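You operate a simulated robot arm through the tools that you are given. There is no shell and no other tool. Be economical: measure what you need, move in short steps, check, and stop when the job is done.

You run a simulated robot arm. Do the job below in one go: nothing can be reset, and whatever is moved stays where it is left.

TASK
Take the yellow dish on the grey bench and put it away on the yellow cart. Take the green mallet and put it on the boot lid. Put the grey tin on the yellow cart away on the plywood table. Push the grey filler flap shut. Put the cream rag in the grey tray. Take the yellow bucket and leave it on the plywood table. Put the white measuring jug on the plywood table. The order is free. Set down upright: yellow bucket, white measuring jug.
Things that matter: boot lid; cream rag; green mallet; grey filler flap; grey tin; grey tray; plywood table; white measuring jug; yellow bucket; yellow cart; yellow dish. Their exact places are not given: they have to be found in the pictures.

It is judged by the outcome, as a careful person would: the job done as asked, and still so three seconds after it is handed in. It fails if anything else is knocked over, pushed out of place, dropped, spilled or broken. Lids that push on must go on centred and level and be pressed home; caps that screw on are set level and turned clockwise until they are tight.

THE ROBOT
A 7-joint arm with a fingered hand on a trunk, on a base that drives. Base frame: it is fixed to the floor where the robot stands at the start and does not move with it; the origin is under the middle of the robot, x ahead of it, y to its left, z up; the surface under the hand at the start is at about z = 900. Units: mm, rad, N and s.
With the tool pointing down near the work surface it reaches from about 200 to 660 mm from the robot's upright axis, wherever it stands. Its first joint turns from -2.007 to 2.007 rad. Places, roughly: boot lid [-2000, 3200, 1000]; cream rag (9x7x5 cm) [-2000, -2300, 900]; green mallet (22x6x8 cm) [700, 500, 900]; grey filler flap [-1000, 2700, 800]; grey tin (9x9x5 cm) [500, 2800, 900]; grey tray (35x20x11 cm) [-4300, -3400, 1000]; plywood table [-4200, -1000, 900]; white measuring jug (13x6x12 cm) [-6500, -1100, 900]; yellow bucket (6x6x11 cm) [-5300, -900, 900]; yellow cart [400, 3100, 900]; yellow dish (10x8x3 cm) [500, -200, 900]. Payload 3.1 kg.
Tool frame: the origin (TCP) lies between the finger pads and is the grasp point; the fingertips stand 22 mm ahead of it; z points along the fingers, y is the line along which they close. The gripper opens to 112 mm. The gripper's body begins 60 mm behind the TCP. The gripper is a hand of 3 fingers: y runs from the thumb to the fingers, the wrist lies at [0, 0, -218] in the tool frame, and closing takes about 1.5 s.
Orientation is told as [roll, pitch, yaw] about the base's x, y, z axes, in that order, counted from this pose: with the fingers straight down and closing along the base's y, the tool's x points along the base's -x, its y along +y and its z along -z.

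THE INTERFACE
- The arm moves only by the tool servo_tool. Its argument "plan" is a list of rows, each an object of numbers (a shift or turn left out is 0, a gripper value left out holds the last): "tx", "ty", "tz": the shift along the tool's x, y, z in mm; "wx", "wy", "wz": the turn, a rotation vector about the tool's x, y, z in rad; "claw": the gripper command, from -1 (shut) to 1 (fully open), values between in proportion. In form: [{"tx": .., "ty": .., "tz": .., "wx": .., "wy": .., "wz": .., "claw": ..}, ...]. A call has 1 to 20 rows; each row shifts and turns the commanded pose from where the row before left it, along the tool's axes as they then stand. A row lasts 0.2 s, in which the tool goes at most 50 mm and 0.15 rad; a call with a longer step from one row to the next is refused whole, and so is a gripper value outside its range. A pose out of reach is approached as far as the arm can. The call stops where the force on the tool passes 40 N (or 10 N more than at its start, if that is more) or the arm is blocked; 0.2 s more then pass. Each finger travels about 108 mm/s and halts on what it meets, pressing with about 29 N; the grip force reading is that of the motor and also rises with nothing between the fingers. The clock runs only during rows and for 0.2 s after the last one: add rows that do not move to give the fingers time. The reply holds the time, the measured pose of the TCP, the force on the tool along the base axes, the opening and the grip force, in the units named above and with some noise, with the torque about the TCP (base axes, N m) and any sound that the robot's microphone picked up.
- Cameras (640 x 400 px; columns grow to the right, rows downward): "scene" is now at [22.3, 149, 1669.3]; the picture's right is [-0.07, -1.00, 0.00], its down [-0.73, 0.05, -0.68] and it looks along [0.68, -0.05, -0.73] (base axes); focal length 274 px, centre (320, 200). "wrist" rides on the gripper at [66, 3, -80] in the tool frame; the picture's right is [-0.05, 1.00, 0.00], its down [-0.77, -0.04, -0.64] and it looks along [-0.64, -0.03, 0.77] (tool axes); focal length 275 px, centre (320, 200).
- snapshot(camera): a new picture of that camera. The clock stands still meanwhile.
- raise_lower(by): slides the trunk up (or, below 0, down) by that many mm; the arm and the scene camera ride with it, the base frame stays. It gives what a move gives, with no picture.
- roll_base(legs): drives the robot by 1 to 6 legs, each [ahead, left, turn to the left] in mm, mm and rad, along the robot's own axes; the way and the turn of a leg run together, so that a leg with both is an arc; at most 1500 mm and 3.142 rad a leg. The arm and the cameras ride along, it lands a little off, and it stops where it bumps. It gives what a move gives.
- grasp_type(shape): the hand has 3 fingers and takes this shape, open, in about a second: jaw (thumb against the fingers, like two jaws); tri (thumb and two fingers); tip (a fingertip pinch); poke (one finger out to press); point (the index stretched); flat (the hand flat); cup (the hand cupped); fist (a fist). The gripper value then closes the fingers along that shape, each until it touches; the sizes above hold for jaw. It gives what a move gives, with no picture.
- pan_tilt(pan, tilt): turns the head with the scene camera to pan (to the left, within 2.705 rad either way) and tilt (down, from -0.506 to 1.204), counted from straight ahead of the robot. It gives what a move gives.
- pixel_to_xyz(camera, pixels): for up to 12 pixels [column, row] of the newest picture of that camera ("zoom" is the newest enlarged one), the place [x, y, z] in the base frame of the surface seen there, good to about 2 mm. The clock stands still meanwhile.
- zoom(camera, box): a new picture of the part [left, top, right, bottom] of that camera's present view, enlarged. The clock stands still meanwhile.
- sign_off(): hands the job in; it is judged then, once.

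Work in short steps. Measure before you move; look again where a grasp or a placing could have gone wrong, and mend it. You have 131 turns and 144 pictures in all, those below and enlarged ones among them. Open the gripper and draw the arm clear of the work before you hand the job in, unless the task says otherwise; then end with one line.

The tools are called after "Request:" by a JSON object that holds its "name" and its "arguments". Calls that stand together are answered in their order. servo_tool: Moves the arm, as the interface text tells. Its arguments: {"type":"object","properties":{"plan":{"type":"array","items":{"type":"object","properties":{"tx":{"type":"number"},"ty":{"type":"number"},"tz":{"type":"number"},"wx":{"type":"number"},"wy":{"type":"number"},"wz":{"type":"number"},"claw":{"type":"number"}}}}},"required":["plan"]} The other tools are called the same way: raise_lower (by) slides the trunk up or down; grasp_type (shape) gives the hand a shape; roll_base (legs) drives the base; pan_tilt (pan, tilt) turns the head that bears the scene camera; snapshot (camera) takes a picture; pixel_to_xyz (camera, pixels) gives the place of the surface under pixels of a picture; zoom (camera, box) takes an enlarged picture of a part of a camera's view; sign_off () hands the job in.

At the start:

```text
t: 0.0
position: [468.1, 190.6, 1149.9]
ee_rot: [0.001, 0.002, -0.001]
wrist_force: [0.6, 0.5, 0.1]
wrist_torque: [-0.03, 0.0, 0.01]
grip_width: 112.2
grasp_force: 0.0
shape: jaw
trunk travel left (down, up): [-800.0, 190.0]
robot x, y, heading: [3.4, -0.0, 0.001]
head pan, tilt: [-0.068, 0.819]
```

scene: 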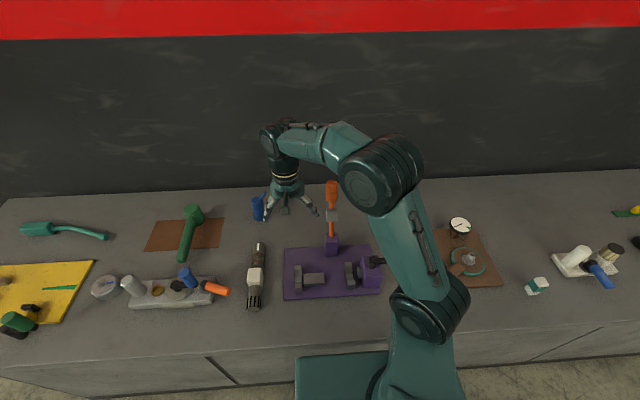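
wrist: 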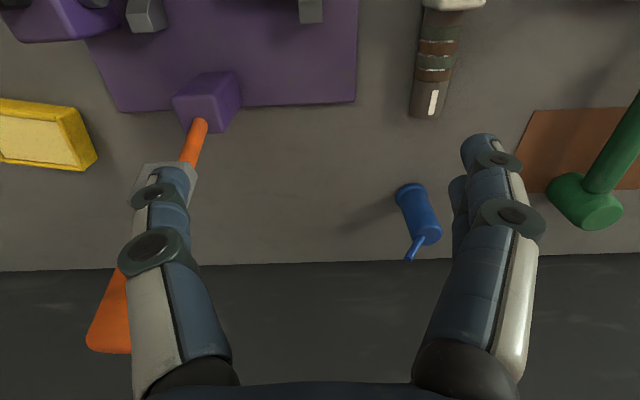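

The wrist picture shows the yellow dish at about (45,135), and the scene picture shows the green mallet at about (190,230). I measure both.

Request:
{"name": "pixel_to_xyz", "arguments": {"camera": "wrist", "pixels": [[5, 105], [62, 108], [85, 165], [30, 140], [92, 150], [5, 160], [5, 190]]}}

Request:
{"name": "pixel_to_xyz", "arguments": {"camera": "scene", "pixels": [[183, 258], [188, 235], [186, 210], [200, 214], [192, 207], [205, 235], [190, 222]]}}

Request:
{"name": "zoom", "arguments": {"camera": "scene", "box": [120, 170, 320, 310]}}

```text
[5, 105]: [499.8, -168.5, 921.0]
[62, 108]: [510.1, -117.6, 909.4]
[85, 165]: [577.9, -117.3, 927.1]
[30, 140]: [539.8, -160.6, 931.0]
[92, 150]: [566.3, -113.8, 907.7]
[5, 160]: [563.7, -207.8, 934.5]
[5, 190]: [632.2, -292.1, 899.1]
```

```text
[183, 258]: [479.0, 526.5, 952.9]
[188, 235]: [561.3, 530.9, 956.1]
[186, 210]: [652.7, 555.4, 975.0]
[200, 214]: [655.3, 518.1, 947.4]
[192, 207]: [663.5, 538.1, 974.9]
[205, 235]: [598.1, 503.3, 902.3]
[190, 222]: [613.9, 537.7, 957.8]
```

```text
2.86 times, centred on (220, 240) of scene
```

zoom: 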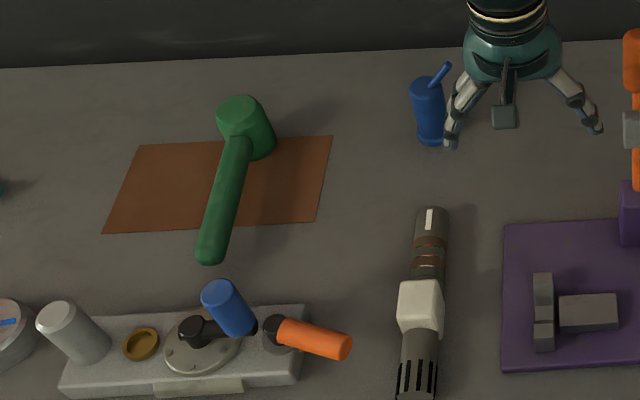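

I check how tall the orange driver is that stands between the hand and the dish.

Request:
{"name": "pixel_to_xyz", "arguments": {"camera": "scene", "pixels": [[332, 184], [332, 200], [331, 240], [459, 222], [470, 260]]}}

Request:
{"name": "pixel_to_xyz", "arguments": {"camera": "wrist", "pixels": [[108, 335], [190, 140], [165, 175]]}}

```text
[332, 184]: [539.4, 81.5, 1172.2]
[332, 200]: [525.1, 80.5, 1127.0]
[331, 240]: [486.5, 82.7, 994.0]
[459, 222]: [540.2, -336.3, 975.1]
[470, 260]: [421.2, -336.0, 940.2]
```

```text
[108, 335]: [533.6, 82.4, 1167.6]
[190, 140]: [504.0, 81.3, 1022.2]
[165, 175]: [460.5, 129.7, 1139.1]
```

The driver reaches about z 1185, higher than my fingertips, so I raise the trunk before crossing over it.

Request:
{"name": "raise_lower", "arguments": {"by": 150}}

Request:
{"name": "servo_tool", "arguments": {"plan": [{"ty": -44}, {"ty": -44}, {"ty": -44}, {"ty": -44}, {"ty": -44}, {"ty": -44}, {"ty": -44}, {"ty": -44}, {}]}}

Request:
{"name": "snapshot", "arguments": {"camera": "wrist"}}

```text
t: 1.8
position: [467.8, 191.2, 1300.0]
ee_rot: [0.0, -0.002, 0.0]
wrist_force: [0.0, -0.2, 0.4]
wrist_torque: [-0.01, 0.02, -0.03]
grip_width: 111.9
grasp_force: 0.0
shape: jaw
trunk travel left (down, up): [-950.0, 40.0]
robot x, y, heading: [0.1, 4.2, -0.001]
head pan, tilt: [-0.068, 0.819]
```

```text
t: 3.8
position: [467.3, -160.5, 1299.8]
ee_rot: [0.0, 0.001, 0.0]
wrist_force: [-0.5, 0.4, 0.0]
wrist_torque: [-0.01, 0.0, -0.02]
grip_width: 112.0
grasp_force: 0.0
shape: jaw
trunk travel left (down, up): [-950.0, 40.0]
robot x, y, heading: [0.2, -0.1, 0.001]
head pan, tilt: [-0.068, 0.819]
```

```text
140 pictures are left
```

wrist: 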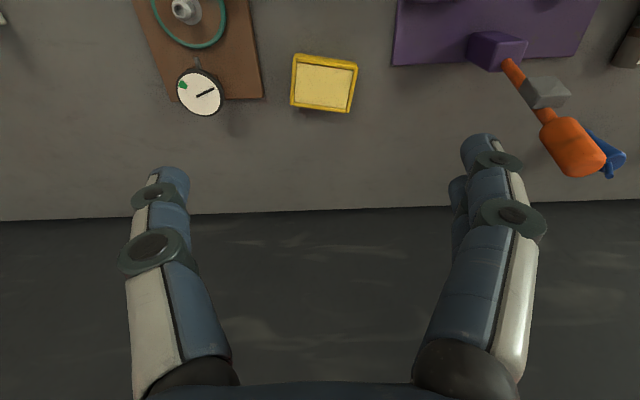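

The dish spans about (290–357, 55–112) in the picture. I measure its corners and the gauge next to it.

Request:
{"name": "pixel_to_xyz", "arguments": {"camera": "wrist", "pixels": [[297, 56], [356, 65], [350, 110], [292, 103], [323, 84], [294, 80], [353, 90], [320, 108], [217, 95], [200, 75]]}}

Request:
{"name": "zoom", "arguments": {"camera": "wrist", "box": [240, 30, 400, 130]}}

```text
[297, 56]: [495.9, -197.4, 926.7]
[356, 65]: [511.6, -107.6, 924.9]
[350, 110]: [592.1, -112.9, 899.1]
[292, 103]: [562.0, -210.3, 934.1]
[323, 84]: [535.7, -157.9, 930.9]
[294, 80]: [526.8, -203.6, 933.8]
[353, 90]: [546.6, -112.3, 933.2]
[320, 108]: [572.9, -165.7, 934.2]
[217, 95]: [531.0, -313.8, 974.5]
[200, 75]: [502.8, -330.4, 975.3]
```

```text
4.00 times, centred on (320, 80) of wrist
```

zoom: 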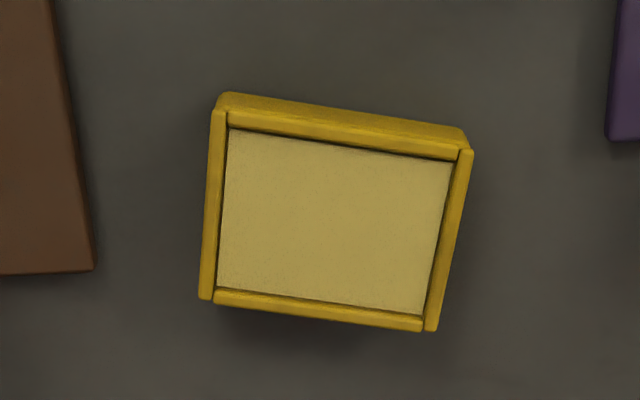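

The dish centre is about (537,-157) with its top at 934, and its long axis is yawed about -0.21. I'll grip across the short side, so I move over it, turn to yaw 1.36 and start down.

Request:
{"name": "servo_tool", "arguments": {"plan": [{"tx": -35, "ty": 2, "wz": -0.136}, {"wz": -0.136}, {"wz": -0.136}, {"wz": -0.136}, {"wz": -0.136}, {"wz": -0.136}, {"wz": -0.136}, {"wz": -0.136}, {"wz": -0.136}, {"wz": -0.136}, {}]}}

Request:
{"name": "raise_lower", "arguments": {"by": -200}}

Request:
{"name": "snapshot", "arguments": {"camera": "wrist"}}

```text
t: 6.2
position: [502.8, -156.0, 1299.0]
ee_rot: [0.001, 0.003, 1.361]
wrist_force: [0.2, 0.0, -0.3]
wrist_torque: [-0.02, 0.0, 0.03]
grip_width: 111.7
grasp_force: 0.0
shape: jaw
trunk travel left (down, up): [-950.0, 40.0]
robot x, y, heading: [0.4, 0.4, -0.001]
head pan, tilt: [-0.068, 0.819]
```

```text
t: 8.3
position: [502.1, -159.1, 1099.9]
ee_rot: [0.0, 0.0, 1.359]
wrist_force: [0.3, 0.1, -0.2]
wrist_torque: [0.02, 0.03, -0.03]
grip_width: 112.2
grasp_force: 0.1
shape: jaw
trunk travel left (down, up): [-750.0, 240.0]
robot x, y, heading: [-0.2, 0.6, 0.001]
head pan, tilt: [-0.068, 0.819]
```

```text
138 pictures are left
```

wrist: 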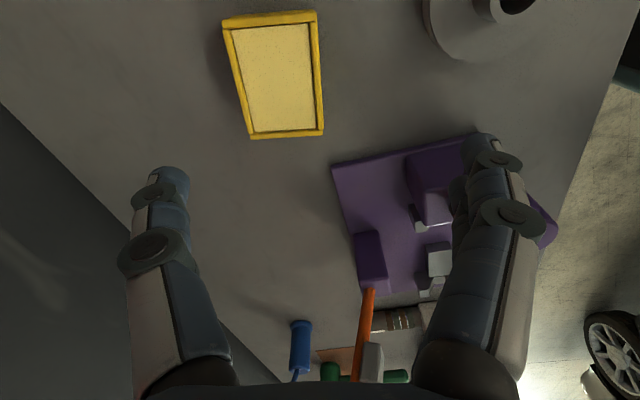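

The hand is turned across the short side. I remeasure the dish rim from here.

Request:
{"name": "pixel_to_xyz", "arguments": {"camera": "wrist", "pixels": [[228, 28], [314, 16], [322, 133], [251, 136], [278, 80], [240, 80], [318, 75], [335, 170], [430, 40]]}}

```text
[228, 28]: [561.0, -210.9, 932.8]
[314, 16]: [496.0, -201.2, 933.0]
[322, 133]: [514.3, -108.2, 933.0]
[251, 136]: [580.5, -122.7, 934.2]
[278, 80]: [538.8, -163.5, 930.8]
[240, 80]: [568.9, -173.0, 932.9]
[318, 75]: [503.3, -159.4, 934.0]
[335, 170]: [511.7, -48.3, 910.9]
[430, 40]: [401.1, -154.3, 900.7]
```

The dish centre is (538,-161). I shift over it and descend to z about 926.

Request:
{"name": "servo_tool", "arguments": {"plan": [{"tx": -5.6, "ty": -35.6}, {"tz": 40}, {"tz": 40}, {"tz": 40}, {"tz": 30}, {"tz": 14}, {"tz": 10}, {}]}}

Request:
{"name": "snapshot", "arguments": {"camera": "wrist"}}

```text
t: 10.1
position: [539.3, -160.5, 926.0]
ee_rot: [0.0, 0.0, 1.359]
wrist_force: [-0.1, -0.4, -0.9]
wrist_torque: [0.01, -0.02, -0.02]
grip_width: 111.9
grasp_force: 0.0
shape: jaw
trunk travel left (down, up): [-750.0, 240.0]
robot x, y, heading: [0.4, -1.3, 0.001]
head pan, tilt: [-0.068, 0.819]
```

```text
137 pictures are left
```

wrist: 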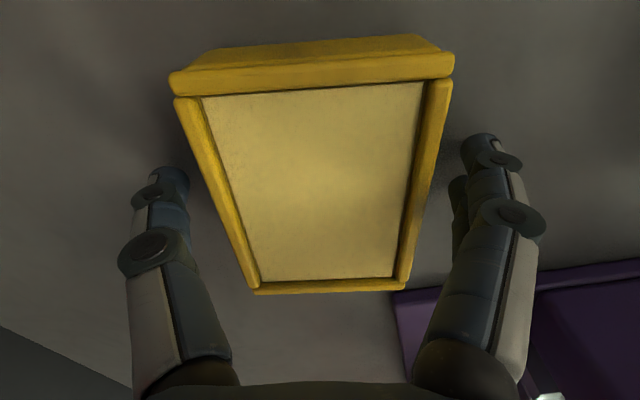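

The fingers straddle the dish. I close and lift a little.

Request:
{"name": "servo_tool", "arguments": {"plan": [{"claw": -1}, {}, {}, {}, {}, {}, {}, {}, {}, {"tz": -30}, {"tz": -40}, {"tz": -40}, {}]}}

Request:
{"name": "snapshot", "arguments": {"camera": "wrist"}}

```text
t: 12.9
position: [540.1, -161.9, 1035.6]
ee_rot: [0.002, 0.0, 1.36]
wrist_force: [-0.3, 0.4, -4.1]
wrist_torque: [-0.02, -0.03, -0.02]
grip_width: 69.2
grasp_force: 29.1
shape: jaw
trunk travel left (down, up): [-750.0, 240.0]
robot x, y, heading: [-0.4, -1.6, 0.001]
head pan, tilt: [-0.068, 0.819]
```

```text
136 pictures are left
```

wrist: 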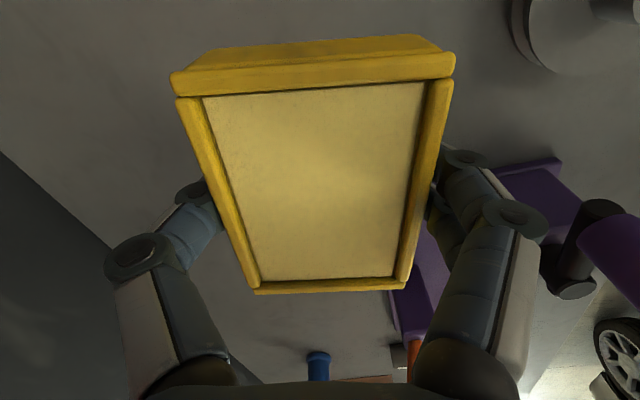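

The dish is held. I raise the trunk to clear everything, then turn the head left towards the cart for a look.

Request:
{"name": "raise_lower", "arguments": {"by": 220}}

Request:
{"name": "pan_tilt", "arguments": {"pan": 1.5, "tilt": 0.4}}

Request:
{"name": "snapshot", "arguments": {"camera": "scene"}}

```text
t: 15.2
position: [540.8, -162.1, 1255.8]
ee_rot: [-0.001, 0.0, 1.36]
wrist_force: [-0.1, -0.8, -3.3]
wrist_torque: [-0.05, -0.01, 0.02]
grip_width: 69.0
grasp_force: 28.6
shape: jaw
trunk travel left (down, up): [-970.0, 20.0]
robot x, y, heading: [-0.7, -3.3, -0.0]
head pan, tilt: [-0.068, 0.819]
```

```text
t: 16.9
position: [540.5, -162.4, 1255.1]
ee_rot: [0.002, 0.001, 1.359]
wrist_force: [0.1, -0.2, -3.6]
wrist_torque: [0.01, -0.02, 0.0]
grip_width: 69.2
grasp_force: 29.3
shape: jaw
trunk travel left (down, up): [-970.0, 20.0]
robot x, y, heading: [-0.0, -2.3, 0.001]
head pan, tilt: [1.499, 0.4]
```

```text
135 pictures are left
```

scene: 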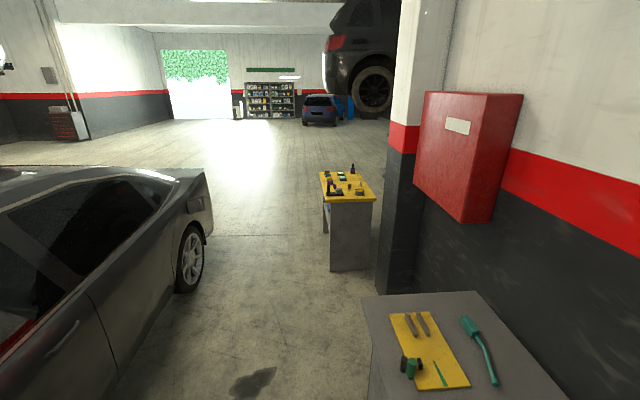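

The cart is at about (345,185) and the car stands on the left. I zoom in on the cart and measure where it is.

Request:
{"name": "zoom", "arguments": {"camera": "scene", "box": [300, 150, 400, 212]}}

Request:
{"name": "pixel_to_xyz", "arguments": {"camera": "scene", "pixels": [[320, 173], [375, 199], [332, 203], [366, 176], [350, 270], [187, 285], [210, 180], [365, 300], [480, 295]]}}

```text
6.40 times, centred on (350, 181) of scene
```

zoom: 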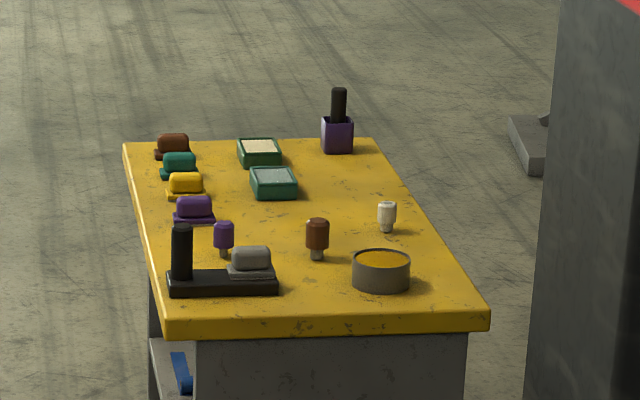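

```text
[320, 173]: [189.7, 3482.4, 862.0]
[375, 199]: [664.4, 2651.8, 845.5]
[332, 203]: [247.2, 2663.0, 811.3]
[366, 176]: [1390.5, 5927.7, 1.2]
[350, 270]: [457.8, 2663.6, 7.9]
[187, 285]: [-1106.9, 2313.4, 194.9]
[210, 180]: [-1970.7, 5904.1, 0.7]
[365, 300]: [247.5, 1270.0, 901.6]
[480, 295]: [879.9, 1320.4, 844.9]
```

The cart top spans x 190–660, y 2650–3480, z about 862. I measure its contents to find free space and check the pillar's position.

Request:
{"name": "pixel_to_xyz", "arguments": {"camera": "zoom", "pixels": [[380, 285], [380, 262], [317, 255], [385, 228], [273, 195], [355, 185], [420, 270], [223, 255], [337, 150], [270, 290]]}}

Request:
{"name": "pixel_to_xyz", "arguments": {"camera": "scene", "pixels": [[385, 280], [420, 180], [470, 215], [400, 320], [250, 300]]}}

Request:
{"name": "roll_base", "arguments": {"legs": [[-300, 0, 0]]}}

```text
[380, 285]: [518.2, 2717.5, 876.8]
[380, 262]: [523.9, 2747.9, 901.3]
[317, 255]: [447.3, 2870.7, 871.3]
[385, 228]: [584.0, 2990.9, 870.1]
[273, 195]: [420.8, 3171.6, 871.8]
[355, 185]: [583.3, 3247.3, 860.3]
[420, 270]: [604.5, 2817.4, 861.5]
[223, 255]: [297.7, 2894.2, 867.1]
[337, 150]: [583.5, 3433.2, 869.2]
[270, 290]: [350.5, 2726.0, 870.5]
```

```text
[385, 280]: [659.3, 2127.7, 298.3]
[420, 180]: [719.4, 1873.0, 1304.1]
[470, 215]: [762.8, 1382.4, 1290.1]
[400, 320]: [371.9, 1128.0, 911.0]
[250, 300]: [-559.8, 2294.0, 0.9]
```

```text
t: 18.9
position: [244.2, -161.4, 1253.5]
ee_rot: [0.002, -0.001, 1.362]
wrist_force: [1.1, 0.0, -3.7]
wrist_torque: [0.0, 0.0, 0.02]
grip_width: 69.0
grasp_force: 28.9
shape: jaw
trunk travel left (down, up): [-970.0, 20.0]
robot x, y, heading: [-299.3, -0.8, -0.001]
head pan, tilt: [1.499, 0.4]
```

I drive left along the aisle until I'm level with the cart, then look at it.

Request:
{"name": "roll_base", "arguments": {"legs": [[0, 1500, 0], [0, 1550, 0]]}}

Request:
{"name": "roll_base", "arguments": {"legs": [[0, 1500, 0], [0, 1480, 0]]}}

Request:
{"name": "pan_tilt", "arguments": {"pan": 0.0, "tilt": 0.75}}

Request:
{"name": "snapshot", "arguments": {"camera": "scene"}}

```text
refused: 1550 is not a number from -1500 to 1500
```

```text
t: 33.4
position: [258.4, 2829.4, 1254.3]
ee_rot: [0.0, 0.0, 1.357]
wrist_force: [-0.5, -0.9, -5.6]
wrist_torque: [0.01, -0.02, -0.02]
grip_width: 69.0
grasp_force: 29.1
shape: jaw
trunk travel left (down, up): [-970.0, 20.0]
robot x, y, heading: [-281.0, 2994.0, -0.0]
head pan, tilt: [1.499, 0.4]
```

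```text
t: 35.0
position: [258.4, 2830.0, 1255.2]
ee_rot: [0.002, 0.0, 1.357]
wrist_force: [0.2, -0.2, -4.5]
wrist_torque: [0.0, 0.02, 0.0]
grip_width: 69.0
grasp_force: 28.5
shape: jaw
trunk travel left (down, up): [-970.0, 20.0]
robot x, y, heading: [-281.6, 2991.3, -0.0]
head pan, tilt: [0.0, 0.75]
```

```text
133 pictures are left
```

scene: 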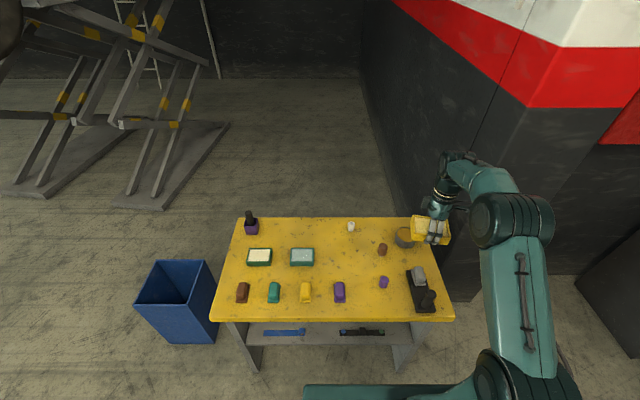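

There is free space around (343,258). I measure the candidate spot and the things near it.

Request:
{"name": "pixel_to_xyz", "arguments": {"camera": "scene", "pixels": [[343, 258], [315, 265], [382, 255], [351, 230], [340, 282], [306, 283], [403, 245], [395, 238], [412, 240], [384, 278]]}}

Request:
{"name": "zoom", "arguments": {"camera": "scene", "box": [220, 200, 460, 350]}}

```text
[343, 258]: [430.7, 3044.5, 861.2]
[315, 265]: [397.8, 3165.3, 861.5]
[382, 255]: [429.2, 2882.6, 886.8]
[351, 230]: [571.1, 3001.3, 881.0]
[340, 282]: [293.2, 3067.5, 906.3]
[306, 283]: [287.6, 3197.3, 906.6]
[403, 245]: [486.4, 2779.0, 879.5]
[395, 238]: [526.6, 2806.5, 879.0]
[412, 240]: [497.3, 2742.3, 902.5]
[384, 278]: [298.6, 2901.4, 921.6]
```

```text
2.67 times, centred on (340, 275) of scene
```

zoom: 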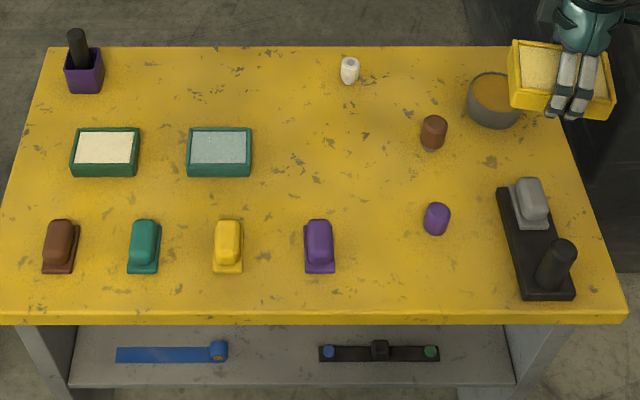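

I'll set the dish at about (435,3040), in line with the other trays. I drive up to the cart, then swing the arm over that spot.

Request:
{"name": "roll_base", "arguments": {"legs": [[176, 48, 0]]}}

Request:
{"name": "servo_tool", "arguments": {"plan": [{"tx": -40, "ty": 8.5}, {"tx": -40, "ty": 8.5}, {"tx": -40, "ty": 8.5}, {"tx": -38.4, "ty": 8.5}, {"wz": -0.1}, {"wz": -0.11}, {}]}}

Request:
{"name": "raise_lower", "arguments": {"by": -280}}

Request:
{"name": "snapshot", "arguments": {"camera": "scene"}}

Request:
{"name": "snapshot", "arguments": {"camera": "wrist"}}

```text
t: 36.5
position: [431.5, 2876.8, 1255.0]
ee_rot: [0.0, 0.0, 1.357]
wrist_force: [0.4, -1.0, -5.0]
wrist_torque: [0.02, -0.03, 0.03]
grip_width: 69.2
grasp_force: 29.0
shape: jaw
trunk travel left (down, up): [-970.0, 20.0]
robot x, y, heading: [-107.7, 3040.2, -0.001]
head pan, tilt: [0.0, 0.75]
```

```text
t: 38.1
position: [432.9, 3039.3, 1255.1]
ee_rot: [0.001, 0.001, 1.568]
wrist_force: [-0.2, -0.1, -5.4]
wrist_torque: [-0.01, -0.04, 0.0]
grip_width: 69.4
grasp_force: 28.5
shape: jaw
trunk travel left (down, up): [-970.0, 20.0]
robot x, y, heading: [-104.6, 3039.1, -0.003]
head pan, tilt: [0.0, 0.75]
```

```text
t: 40.9
position: [433.6, 3038.5, 975.1]
ee_rot: [0.001, 0.0, 1.567]
wrist_force: [-0.9, 0.3, -4.2]
wrist_torque: [0.01, 0.0, 0.03]
grip_width: 69.1
grasp_force: 28.4
shape: jaw
trunk travel left (down, up): [-690.0, 300.0]
robot x, y, heading: [-104.7, 3039.7, -0.003]
head pan, tilt: [0.0, 0.75]
```

```text
131 pictures are left
```

scene: 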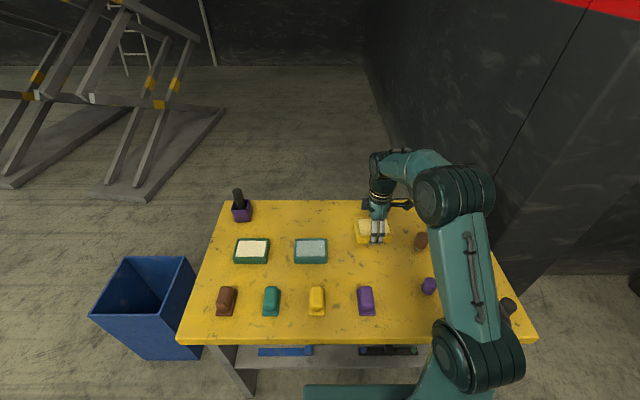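

```text
130 pictures are left
```

wrist: 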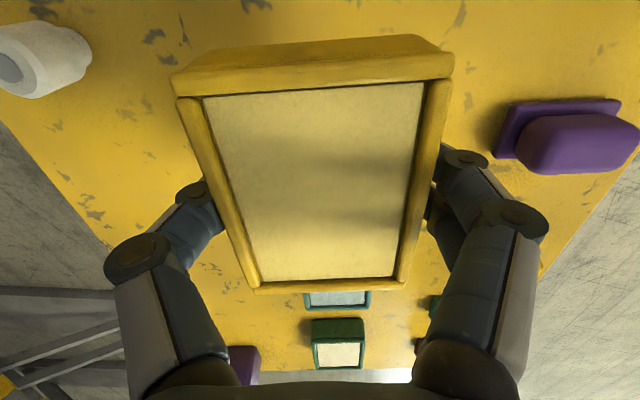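

The spot is clear below. I lower to contact at about z 888, open and lift away.

Request:
{"name": "servo_tool", "arguments": {"plan": [{"tz": 40}, {"tz": 30}, {"tz": 10}, {"tz": 4}, {"tz": 3}, {"tz": 1}, {}]}}

```text
t: 42.5
position: [435.0, 3038.2, 887.1]
ee_rot: [0.001, 0.001, 1.567]
wrist_force: [0.2, -1.1, -5.1]
wrist_torque: [0.01, -0.02, -0.01]
grip_width: 69.1
grasp_force: 29.3
shape: jaw
trunk travel left (down, up): [-690.0, 300.0]
robot x, y, heading: [-103.8, 3039.7, 0.0]
head pan, tilt: [0.0, 0.75]
```

The force has not changed yet, so I creep lower in 1 mm steps.

Request:
{"name": "servo_tool", "arguments": {"plan": [{"tz": 1}, {"tz": 1}, {}]}}

```text
t: 43.3
position: [433.7, 3039.6, 885.0]
ee_rot: [0.001, -0.001, 1.567]
wrist_force: [0.9, -0.2, -0.3]
wrist_torque: [-0.02, 0.02, 0.01]
grip_width: 69.2
grasp_force: 29.3
shape: jaw
trunk travel left (down, up): [-690.0, 300.0]
robot x, y, heading: [-104.0, 3042.2, 0.002]
head pan, tilt: [0.0, 0.75]
```

The weight is on the cart now. I open and lift.

Request:
{"name": "servo_tool", "arguments": {"plan": [{"claw": 1}, {}, {}, {}, {}, {"tz": -30}, {"tz": -45}, {"tz": -45}, {"tz": -45}, {}]}}

Request:
{"name": "raise_lower", "arguments": {"by": 150}}

Request:
{"name": "snapshot", "arguments": {"camera": "scene"}}

```text
t: 45.5
position: [433.7, 3037.1, 1050.7]
ee_rot: [0.001, 0.0, 1.567]
wrist_force: [-0.2, -0.9, -0.4]
wrist_torque: [0.02, -0.02, -0.02]
grip_width: 111.9
grasp_force: 0.0
shape: jaw
trunk travel left (down, up): [-690.0, 300.0]
robot x, y, heading: [-105.4, 3039.1, -0.001]
head pan, tilt: [0.0, 0.75]
```

```text
t: 47.2
position: [433.0, 3038.0, 1200.8]
ee_rot: [-0.001, 0.001, 1.568]
wrist_force: [0.5, 0.1, -0.9]
wrist_torque: [0.02, 0.02, 0.0]
grip_width: 111.9
grasp_force: 0.0
shape: jaw
trunk travel left (down, up): [-840.0, 150.0]
robot x, y, heading: [-102.7, 3037.0, -0.003]
head pan, tilt: [0.0, 0.75]
```

```text
129 pictures are left
```

scene: 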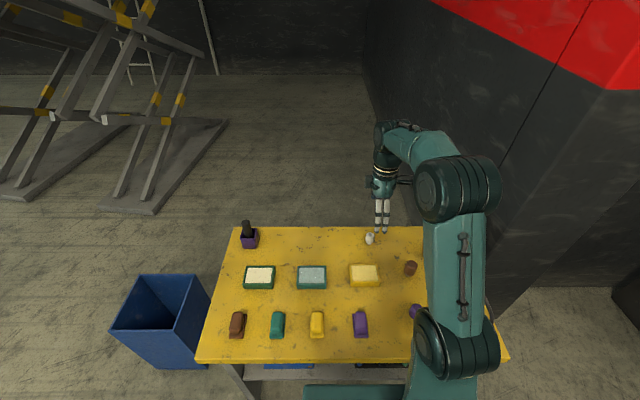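

The dish is placed in line at (364,274). Next is the mallet: I back off, drive to y about 530 and turn the hand to yaw 0.

Request:
{"name": "roll_base", "arguments": {"legs": [[-200, 0, 0], [0, -1250, 0], [0, -1255, 0]]}}

Request:
{"name": "servo_tool", "arguments": {"plan": [{"wz": 0.142}, {"wz": 0.142}, {"wz": 0.142}, {"wz": 0.142}, {"wz": 0.142}, {"wz": 0.142}, {"wz": 0.142}, {"wz": 0.142}, {"wz": 0.142}, {"wz": 0.142}, {"wz": 0.147}, {}]}}

Request:
{"name": "roll_base", "arguments": {"legs": [[320, 0, 0]]}}

Request:
{"name": "snapshot", "arguments": {"camera": "scene"}}

Request:
{"name": "snapshot", "arguments": {"camera": "wrist"}}

```text
t: 60.6
position: [216.4, 535.7, 1200.7]
ee_rot: [0.0, -0.001, 1.557]
wrist_force: [0.2, -0.2, -0.5]
wrist_torque: [0.01, 0.04, -0.01]
grip_width: 112.1
grasp_force: 0.1
shape: jaw
trunk travel left (down, up): [-840.0, 150.0]
robot x, y, heading: [-321.7, 541.3, -0.017]
head pan, tilt: [0.0, 0.75]
```

```text
t: 63.2
position: [215.7, 536.0, 1201.1]
ee_rot: [0.001, 0.0, -0.01]
wrist_force: [0.3, -0.8, -0.2]
wrist_torque: [-0.02, -0.01, 0.01]
grip_width: 112.1
grasp_force: 0.1
shape: jaw
trunk travel left (down, up): [-840.0, 150.0]
robot x, y, heading: [-320.7, 539.4, -0.01]
head pan, tilt: [0.0, 0.75]
```

```text
t: 65.4
position: [536.2, 530.4, 1201.6]
ee_rot: [0.001, -0.001, -0.013]
wrist_force: [0.8, -0.3, 0.7]
wrist_torque: [-0.01, -0.04, 0.01]
grip_width: 112.1
grasp_force: 0.2
shape: jaw
trunk travel left (down, up): [-840.0, 150.0]
robot x, y, heading: [-1.3, 535.9, -0.015]
head pan, tilt: [0.0, 0.75]
```

```text
128 pictures are left
```

scene: 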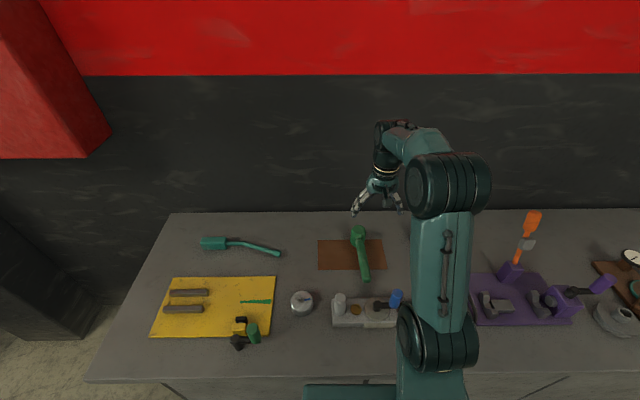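

```text
127 pictures are left
```

wrist: 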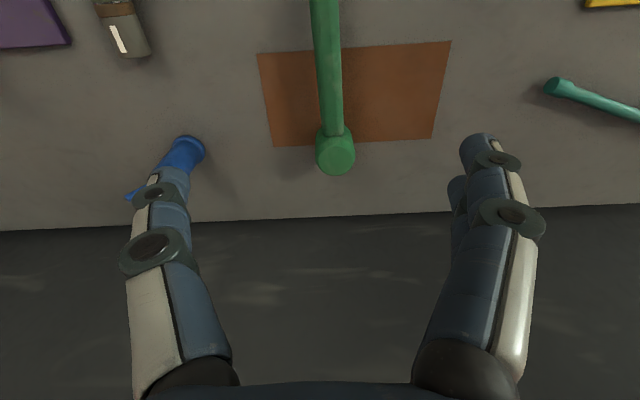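

Request:
{"name": "pixel_to_xyz", "arguments": {"camera": "wrist", "pixels": [[335, 158], [335, 132], [319, 100], [342, 100], [330, 100], [328, 60], [326, 30], [320, 130], [351, 135], [180, 155], [127, 197]]}}

Request:
{"name": "zoom", "arguments": {"camera": "wrist", "box": [240, 0, 440, 200]}}

```text
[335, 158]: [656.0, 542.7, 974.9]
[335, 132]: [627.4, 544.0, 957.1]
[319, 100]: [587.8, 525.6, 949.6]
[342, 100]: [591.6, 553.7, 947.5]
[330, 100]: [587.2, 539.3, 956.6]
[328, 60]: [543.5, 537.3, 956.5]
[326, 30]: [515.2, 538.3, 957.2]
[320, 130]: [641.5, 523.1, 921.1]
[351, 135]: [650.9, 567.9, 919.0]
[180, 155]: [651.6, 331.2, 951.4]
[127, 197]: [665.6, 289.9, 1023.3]
```

```text
2.00 times, centred on (340, 100) of wrist
```

zoom: 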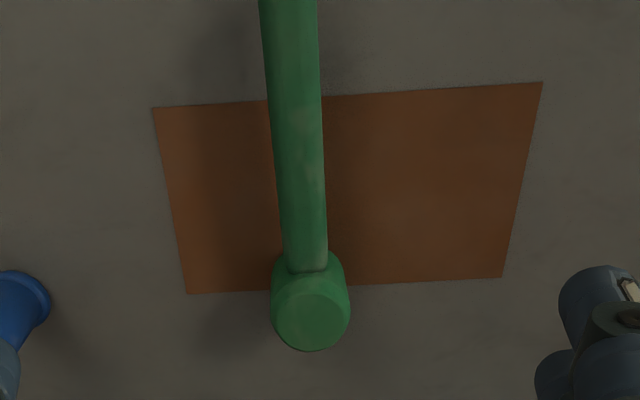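

The handle is centred at y about 540 with its top at z 957, and the head is at x about 655. I grip at (598,540,940), across y.

Request:
{"name": "servo_tool", "arguments": {"plan": [{"tx": -31, "ty": 5}, {"tx": -31, "ty": 5}, {}]}}

Request:
{"name": "raise_lower", "arguments": {"by": -220}}

Request:
{"name": "snapshot", "arguments": {"camera": "wrist"}}

```text
t: 66.2
position: [597.9, 539.5, 1201.6]
ee_rot: [0.001, 0.0, -0.011]
wrist_force: [0.6, -0.1, -0.5]
wrist_torque: [0.0, 0.02, 0.03]
grip_width: 112.0
grasp_force: 0.0
shape: jaw
trunk travel left (down, up): [-840.0, 150.0]
robot x, y, heading: [0.7, 539.0, -0.01]
head pan, tilt: [0.0, 0.75]
```

```text
t: 68.5
position: [598.9, 540.0, 981.0]
ee_rot: [0.001, 0.0, -0.012]
wrist_force: [0.3, -0.2, -0.8]
wrist_torque: [-0.01, 0.0, 0.04]
grip_width: 112.2
grasp_force: 0.2
shape: jaw
trunk travel left (down, up): [-620.0, 370.0]
robot x, y, heading: [-1.5, 538.4, -0.012]
head pan, tilt: [0.0, 0.75]
```

```text
125 pictures are left
```

wrist: 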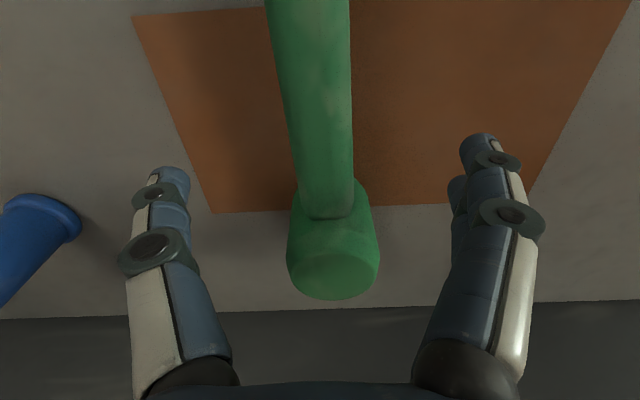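

The handle is between the fingers. I lower 39 mm, close and lift.

Request:
{"name": "servo_tool", "arguments": {"plan": [{"tz": 20}, {"tz": 19}, {"claw": -1}, {}, {}, {}, {}, {}, {}, {}, {}, {"tz": -20}, {"tz": -30}, {}]}}

Request:
{"name": "raise_lower", "arguments": {"by": 200}}

Request:
{"name": "snapshot", "arguments": {"camera": "wrist"}}

```text
t: 71.5
position: [598.5, 539.4, 992.8]
ee_rot: [-0.001, 0.002, -0.012]
wrist_force: [0.4, 0.1, -3.9]
wrist_torque: [-0.02, 0.21, -0.01]
grip_width: 5.2
grasp_force: 29.0
shape: jaw
trunk travel left (down, up): [-620.0, 370.0]
robot x, y, heading: [0.2, 536.6, -0.018]
head pan, tilt: [0.0, 0.75]
```

```text
t: 73.7
position: [599.4, 539.8, 1190.5]
ee_rot: [0.001, 0.002, -0.014]
wrist_force: [1.0, 0.1, -4.6]
wrist_torque: [-0.01, 0.22, 0.02]
grip_width: 5.3
grasp_force: 29.3
shape: jaw
trunk travel left (down, up): [-820.0, 170.0]
robot x, y, heading: [-5.6, 534.5, -0.016]
head pan, tilt: [0.0, 0.75]
```

```text
124 pictures are left
```

wrist: 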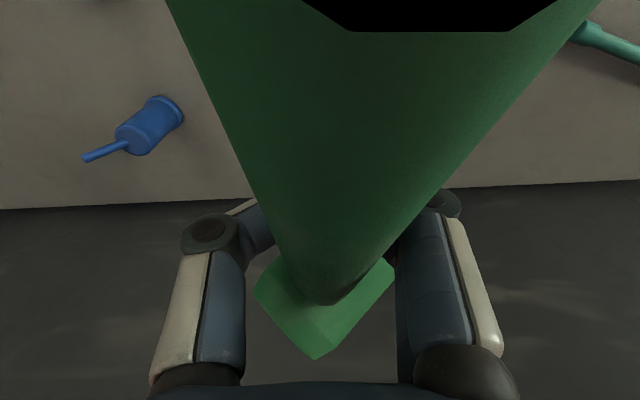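

The mallet seems to have pivoted in the grip, with the handle tilted up towards the camera. I look at it from the scene camera.

Request:
{"name": "pan_tilt", "arguments": {"pan": -0.05, "tilt": 0.6}}

Request:
{"name": "zoom", "arguments": {"camera": "scene", "box": [290, 150, 450, 250]}}

```text
t: 74.4
position: [599.1, 538.4, 1191.9]
ee_rot: [-0.002, 0.002, -0.011]
wrist_force: [-0.2, 0.4, -4.0]
wrist_torque: [-0.02, 0.25, 0.01]
grip_width: 5.3
grasp_force: 29.3
shape: jaw
trunk travel left (down, up): [-820.0, 170.0]
robot x, y, heading: [-1.5, 536.5, -0.016]
head pan, tilt: [-0.051, 0.6]
```

```text
4.00 times, centred on (370, 200) of scene
```

zoom: 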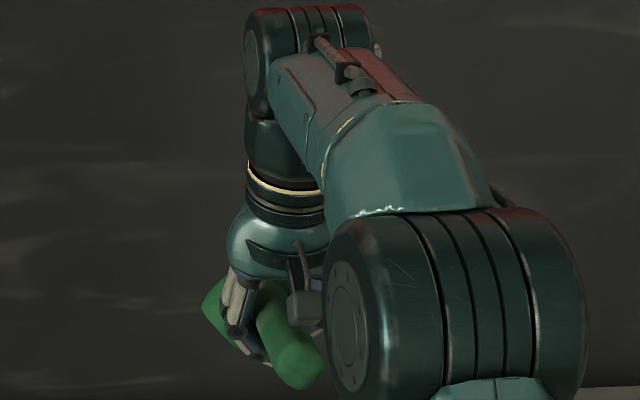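

Request:
{"name": "pixel_to_xyz", "arguments": {"camera": "zoom", "pixels": [[300, 365], [285, 345], [268, 315], [208, 310], [262, 290]]}}

Request:
{"name": "pixel_to_xyz", "arguments": {"camera": "wrist", "pixels": [[320, 340], [320, 290], [320, 200], [320, 100], [320, 45], [270, 290], [380, 270]]}}

```text
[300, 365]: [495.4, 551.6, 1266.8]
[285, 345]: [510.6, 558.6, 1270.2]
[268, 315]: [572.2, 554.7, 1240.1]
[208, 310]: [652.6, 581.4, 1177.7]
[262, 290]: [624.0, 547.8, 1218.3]
```

```text
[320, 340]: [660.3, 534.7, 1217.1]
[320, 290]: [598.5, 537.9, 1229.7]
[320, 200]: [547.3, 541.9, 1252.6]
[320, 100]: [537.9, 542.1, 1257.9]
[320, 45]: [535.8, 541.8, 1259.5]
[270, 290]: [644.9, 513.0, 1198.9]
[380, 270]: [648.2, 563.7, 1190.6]
```

The mallet is held firmly in an enveloping grip, with the head tipped down about 20°. That will do, so I back off and drive towards the rear of the car.

Request:
{"name": "roll_base", "arguments": {"legs": [[-450, 0, 0.015], [0, 1200, 0], [0, 1200, 0]]}}

Request:
{"name": "pan_tilt", "arguments": {"pan": 1.57, "tilt": 0.4}}

Request:
{"name": "snapshot", "arguments": {"camera": "scene"}}

Request:
{"name": "pan_tilt", "arguments": {"pan": 2.4, "tilt": 0.5}}

Request:
{"name": "snapshot", "arguments": {"camera": "scene"}}

```text
t: 88.5
position: [168.5, 2936.7, 1190.6]
ee_rot: [-0.001, 0.001, -0.025]
wrist_force: [0.8, -0.2, -3.2]
wrist_torque: [0.03, 0.21, 0.01]
grip_width: 5.4
grasp_force: 28.9
shape: jaw
trunk travel left (down, up): [-820.0, 170.0]
robot x, y, heading: [-433.1, 2943.0, -0.025]
head pan, tilt: [-0.051, 0.6]
```

```text
t: 90.2
position: [167.1, 2936.1, 1190.6]
ee_rot: [0.001, 0.001, -0.026]
wrist_force: [-0.2, -1.1, -3.5]
wrist_torque: [-0.02, 0.21, 0.02]
grip_width: 5.2
grasp_force: 29.3
shape: jaw
trunk travel left (down, up): [-820.0, 170.0]
robot x, y, heading: [-433.8, 2937.7, -0.027]
head pan, tilt: [1.571, 0.4]
```

```text
122 pictures are left
```

scene: 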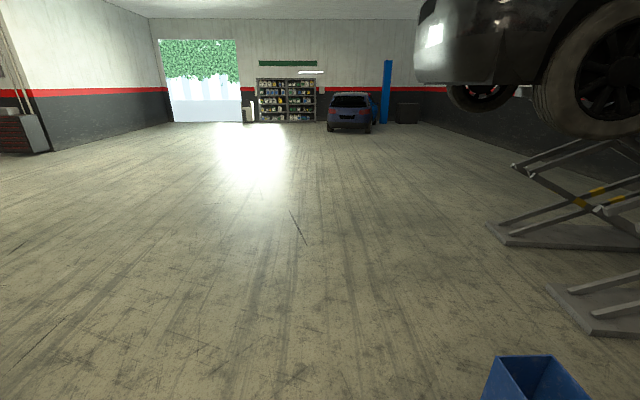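

```text
t: 91.3
position: [166.7, 2935.9, 1189.9]
ee_rot: [0.001, 0.003, -0.025]
wrist_force: [0.6, -0.5, -4.2]
wrist_torque: [-0.01, 0.26, 0.0]
grip_width: 5.3
grasp_force: 28.8
shape: jaw
trunk travel left (down, up): [-820.0, 170.0]
robot x, y, heading: [-436.2, 2941.2, -0.026]
head pan, tilt: [2.4, 0.499]
```

```text
121 pictures are left
```

scene: 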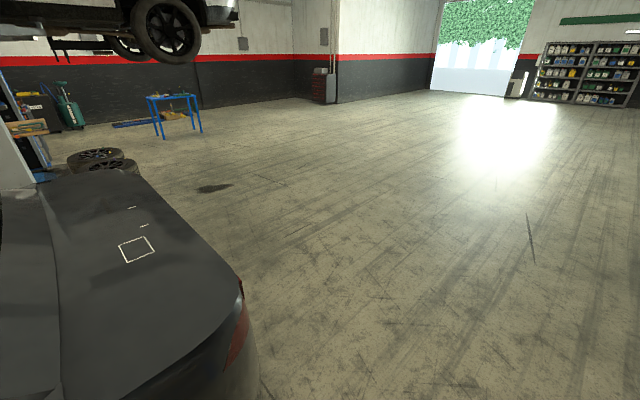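

The boot lid is visible with a white outlined square at (137,250). I measure the lid and the clear space around the car.

Request:
{"name": "pixel_to_xyz", "arguments": {"camera": "scene", "pixels": [[137, 250], [121, 243], [146, 237], [154, 250], [128, 263], [100, 220], [200, 260], [100, 330], [60, 230], [240, 290], [133, 208], [150, 330]]}}

Request:
{"name": "zoom", "arguments": {"camera": "scene", "box": [0, 170, 260, 400]}}

```text
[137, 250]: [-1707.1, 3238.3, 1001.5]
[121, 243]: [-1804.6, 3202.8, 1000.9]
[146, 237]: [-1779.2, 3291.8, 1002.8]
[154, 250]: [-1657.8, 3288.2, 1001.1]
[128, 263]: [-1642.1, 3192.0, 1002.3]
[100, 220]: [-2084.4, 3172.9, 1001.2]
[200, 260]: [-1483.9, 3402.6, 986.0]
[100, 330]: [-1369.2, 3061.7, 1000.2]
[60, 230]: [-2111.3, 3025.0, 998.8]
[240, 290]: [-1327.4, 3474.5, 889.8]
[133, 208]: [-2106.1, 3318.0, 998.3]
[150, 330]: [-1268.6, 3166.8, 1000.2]
```

```text
1.74 times, centred on (130, 285) of scene
```

zoom: 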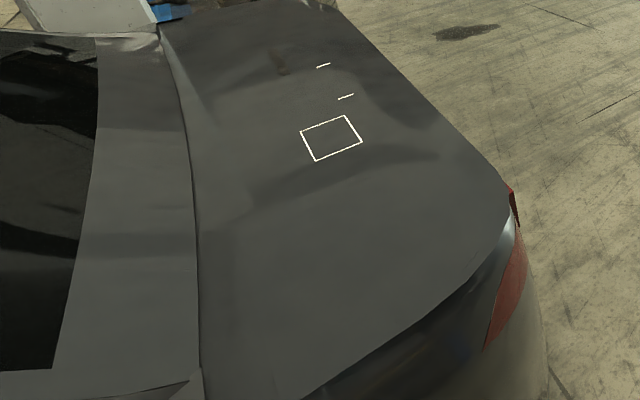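

The lid is flat at z about 1001. I drive round behind the car and turn to face it.

Request:
{"name": "roll_base", "arguments": {"legs": [[0, 1000, 0.025], [-1450, 0, 0], [0, 0, -1.571]]}}

Request:
{"name": "pan_tilt", "arguments": {"pan": 0.0, "tilt": 0.85}}

Request:
{"name": "snapshot", "arguments": {"camera": "scene"}}

```text
t: 107.3
position: [-1885.5, 3353.3, 1190.7]
ee_rot: [0.001, 0.003, -1.584]
wrist_force: [-0.1, 0.5, -4.3]
wrist_torque: [0.25, 0.0, -0.01]
grip_width: 5.4
grasp_force: 29.0
shape: jaw
trunk travel left (down, up): [-820.0, 170.0]
robot x, y, heading: [-1883.1, 3957.0, -1.585]
head pan, tilt: [2.4, 0.499]
```

```text
t: 109.5
position: [-1885.3, 3352.4, 1191.5]
ee_rot: [-0.001, 0.002, -1.584]
wrist_force: [0.3, -0.3, -3.9]
wrist_torque: [0.21, 0.03, 0.0]
grip_width: 5.6
grasp_force: 28.9
shape: jaw
trunk travel left (down, up): [-820.0, 170.0]
robot x, y, heading: [-1886.5, 3950.6, -1.585]
head pan, tilt: [0.0, 0.85]
```

```text
119 pictures are left
```

scene: 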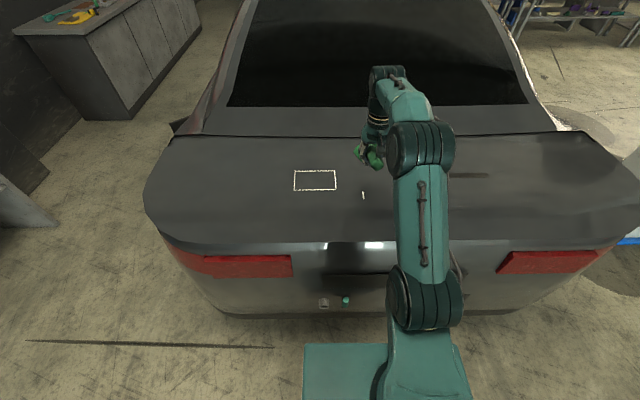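

The mallet hangs above the lid. I measure the lid's rear edge, the bumper and the dark patch at (470,175).

Request:
{"name": "pixel_to_xyz", "arguments": {"camera": "scene", "pixels": [[340, 235], [340, 250], [340, 280], [323, 302], [345, 300], [340, 312], [470, 175], [340, 140], [363, 195], [340, 210], [500, 200], [315, 180]]}}

Request:
{"name": "zoom", "arguments": {"camera": "scene", "box": [280, 120, 500, 320]}}

```text
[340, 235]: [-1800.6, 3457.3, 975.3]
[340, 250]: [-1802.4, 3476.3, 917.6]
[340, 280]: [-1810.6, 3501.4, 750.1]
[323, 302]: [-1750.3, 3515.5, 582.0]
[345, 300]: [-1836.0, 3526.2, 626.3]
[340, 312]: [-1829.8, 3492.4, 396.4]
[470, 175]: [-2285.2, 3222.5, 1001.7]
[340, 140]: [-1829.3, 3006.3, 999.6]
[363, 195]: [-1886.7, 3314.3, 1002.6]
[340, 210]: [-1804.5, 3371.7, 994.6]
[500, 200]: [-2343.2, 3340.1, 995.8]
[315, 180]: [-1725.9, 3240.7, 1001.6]
```

```text
2.00 times, centred on (390, 220) of scene
```

zoom: 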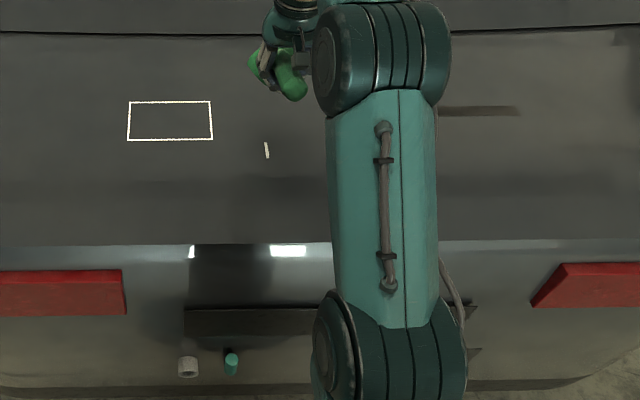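

I go forward 130 mm, level the mallet by about 11°, and lower the trunk close to the lid.

Request:
{"name": "roll_base", "arguments": {"legs": [[130, 0, 0]]}}

Request:
{"name": "servo_tool", "arguments": {"plan": [{"wy": -0.1}, {"wy": -0.1}, {}]}}

Request:
{"name": "raise_lower", "arguments": {"by": -110}}

Request:
{"name": "snapshot", "arguments": {"camera": "wrist"}}

Request:
{"name": "zoom", "arguments": {"camera": "scene", "box": [280, 100, 480, 240]}}

```text
t: 110.8
position: [-1888.6, 3222.4, 1191.5]
ee_rot: [-0.001, 0.001, -1.588]
wrist_force: [0.4, 0.8, -4.3]
wrist_torque: [0.21, 0.04, -0.01]
grip_width: 5.3
grasp_force: 29.1
shape: jaw
trunk travel left (down, up): [-820.0, 170.0]
robot x, y, heading: [-1886.2, 3822.6, -1.587]
head pan, tilt: [0.0, 0.85]
```

```text
t: 111.5
position: [-1887.5, 3220.9, 1190.5]
ee_rot: [-0.001, -0.199, -1.589]
wrist_force: [0.6, 0.4, -3.9]
wrist_torque: [0.25, 0.01, -0.02]
grip_width: 5.5
grasp_force: 29.0
shape: jaw
trunk travel left (down, up): [-820.0, 170.0]
robot x, y, heading: [-1887.8, 3824.3, -1.584]
head pan, tilt: [0.0, 0.85]
```

```text
t: 113.0
position: [-1887.7, 3222.9, 1081.0]
ee_rot: [0.001, -0.198, -1.587]
wrist_force: [-0.1, -0.4, -3.0]
wrist_torque: [0.23, 0.0, 0.01]
grip_width: 5.3
grasp_force: 29.2
shape: jaw
trunk travel left (down, up): [-710.0, 280.0]
robot x, y, heading: [-1886.1, 3824.3, -1.581]
head pan, tilt: [0.0, 0.85]
```

```text
117 pictures are left
```

wrist: 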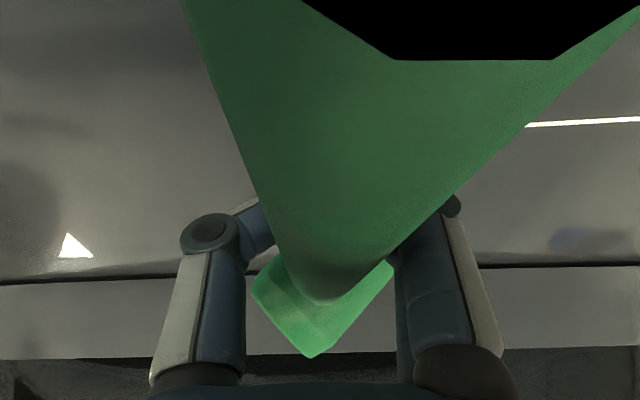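

```text
2.86 times, centred on (380, 170) of scene
```

zoom: 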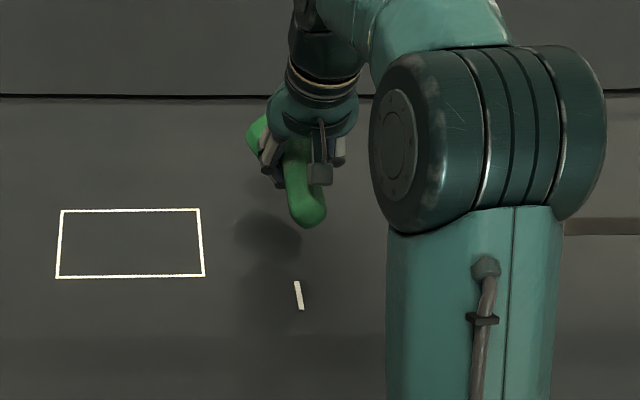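

The head also looks rolled about the handle axis. I measure points on it.

Request:
{"name": "zoom", "arguments": {"camera": "wrist", "box": [230, 220, 420, 370]}}

Request:
{"name": "pixel_to_xyz", "arguments": {"camera": "wrist", "pixels": [[258, 290], [275, 262], [312, 352], [385, 268], [290, 315], [355, 310], [320, 340], [318, 285], [335, 235]]}}

```text
2.67 times, centred on (325, 295) of wrist
```

zoom: 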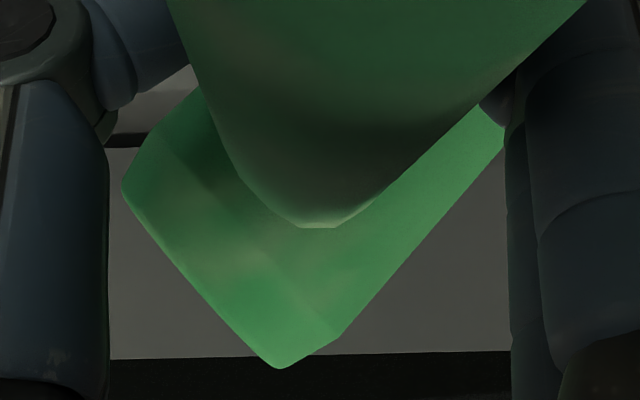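

```text
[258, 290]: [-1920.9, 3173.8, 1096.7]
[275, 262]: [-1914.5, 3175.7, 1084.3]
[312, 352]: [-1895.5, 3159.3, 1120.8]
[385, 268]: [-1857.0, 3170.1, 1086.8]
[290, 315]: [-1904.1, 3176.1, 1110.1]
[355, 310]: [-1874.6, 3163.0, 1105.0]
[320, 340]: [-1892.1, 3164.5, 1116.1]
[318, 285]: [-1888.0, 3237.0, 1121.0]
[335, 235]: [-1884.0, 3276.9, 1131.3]
```

The head's axis leans about 45° towards -x. I roll the hand 0.35 rad about the handle so the mallet will settle upright, then lower towards the lid.

Request:
{"name": "servo_tool", "arguments": {"plan": [{"wx": 0.12}, {"wx": 0.12}, {"wx": 0.11}, {}]}}

Request:
{"name": "raise_lower", "arguments": {"by": -25}}

Request:
{"name": "snapshot", "arguments": {"camera": "wrist"}}

Request:
{"name": "zoom", "arguments": {"camera": "scene", "box": [300, 100, 440, 200]}}

```text
t: 114.0
position: [-1887.3, 3222.5, 1080.5]
ee_rot: [-0.354, -0.199, -1.586]
wrist_force: [-0.2, -0.3, -5.1]
wrist_torque: [0.22, -0.01, -0.03]
grip_width: 5.2
grasp_force: 29.0
shape: jaw
trunk travel left (down, up): [-710.0, 280.0]
robot x, y, heading: [-1886.6, 3824.3, -1.585]
head pan, tilt: [0.0, 0.85]
```

```text
t: 114.7
position: [-1887.1, 3223.4, 1055.8]
ee_rot: [-0.351, -0.199, -1.586]
wrist_force: [-0.3, 1.1, -4.0]
wrist_torque: [0.23, 0.01, -0.01]
grip_width: 5.6
grasp_force: 28.8
shape: jaw
trunk travel left (down, up): [-685.0, 305.0]
robot x, y, heading: [-1884.7, 3828.3, -1.585]
head pan, tilt: [0.0, 0.85]
```

```text
114 pictures are left
```

wrist: 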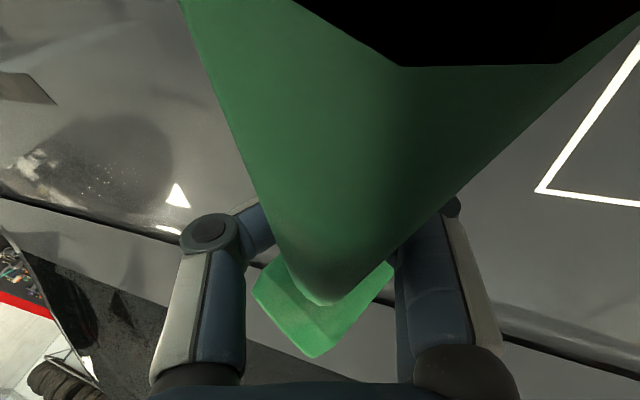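

```text
4.00 times, centred on (370, 150) of scene
```

zoom: 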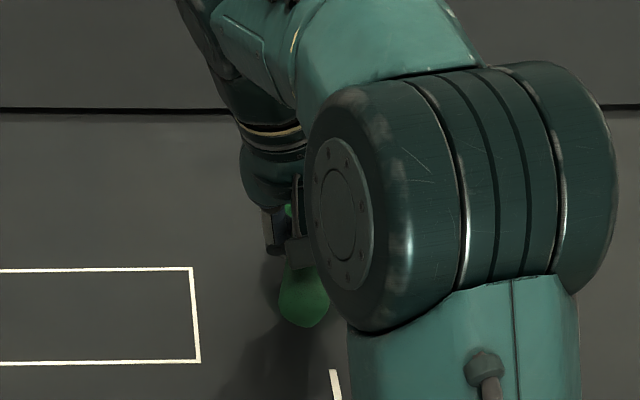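

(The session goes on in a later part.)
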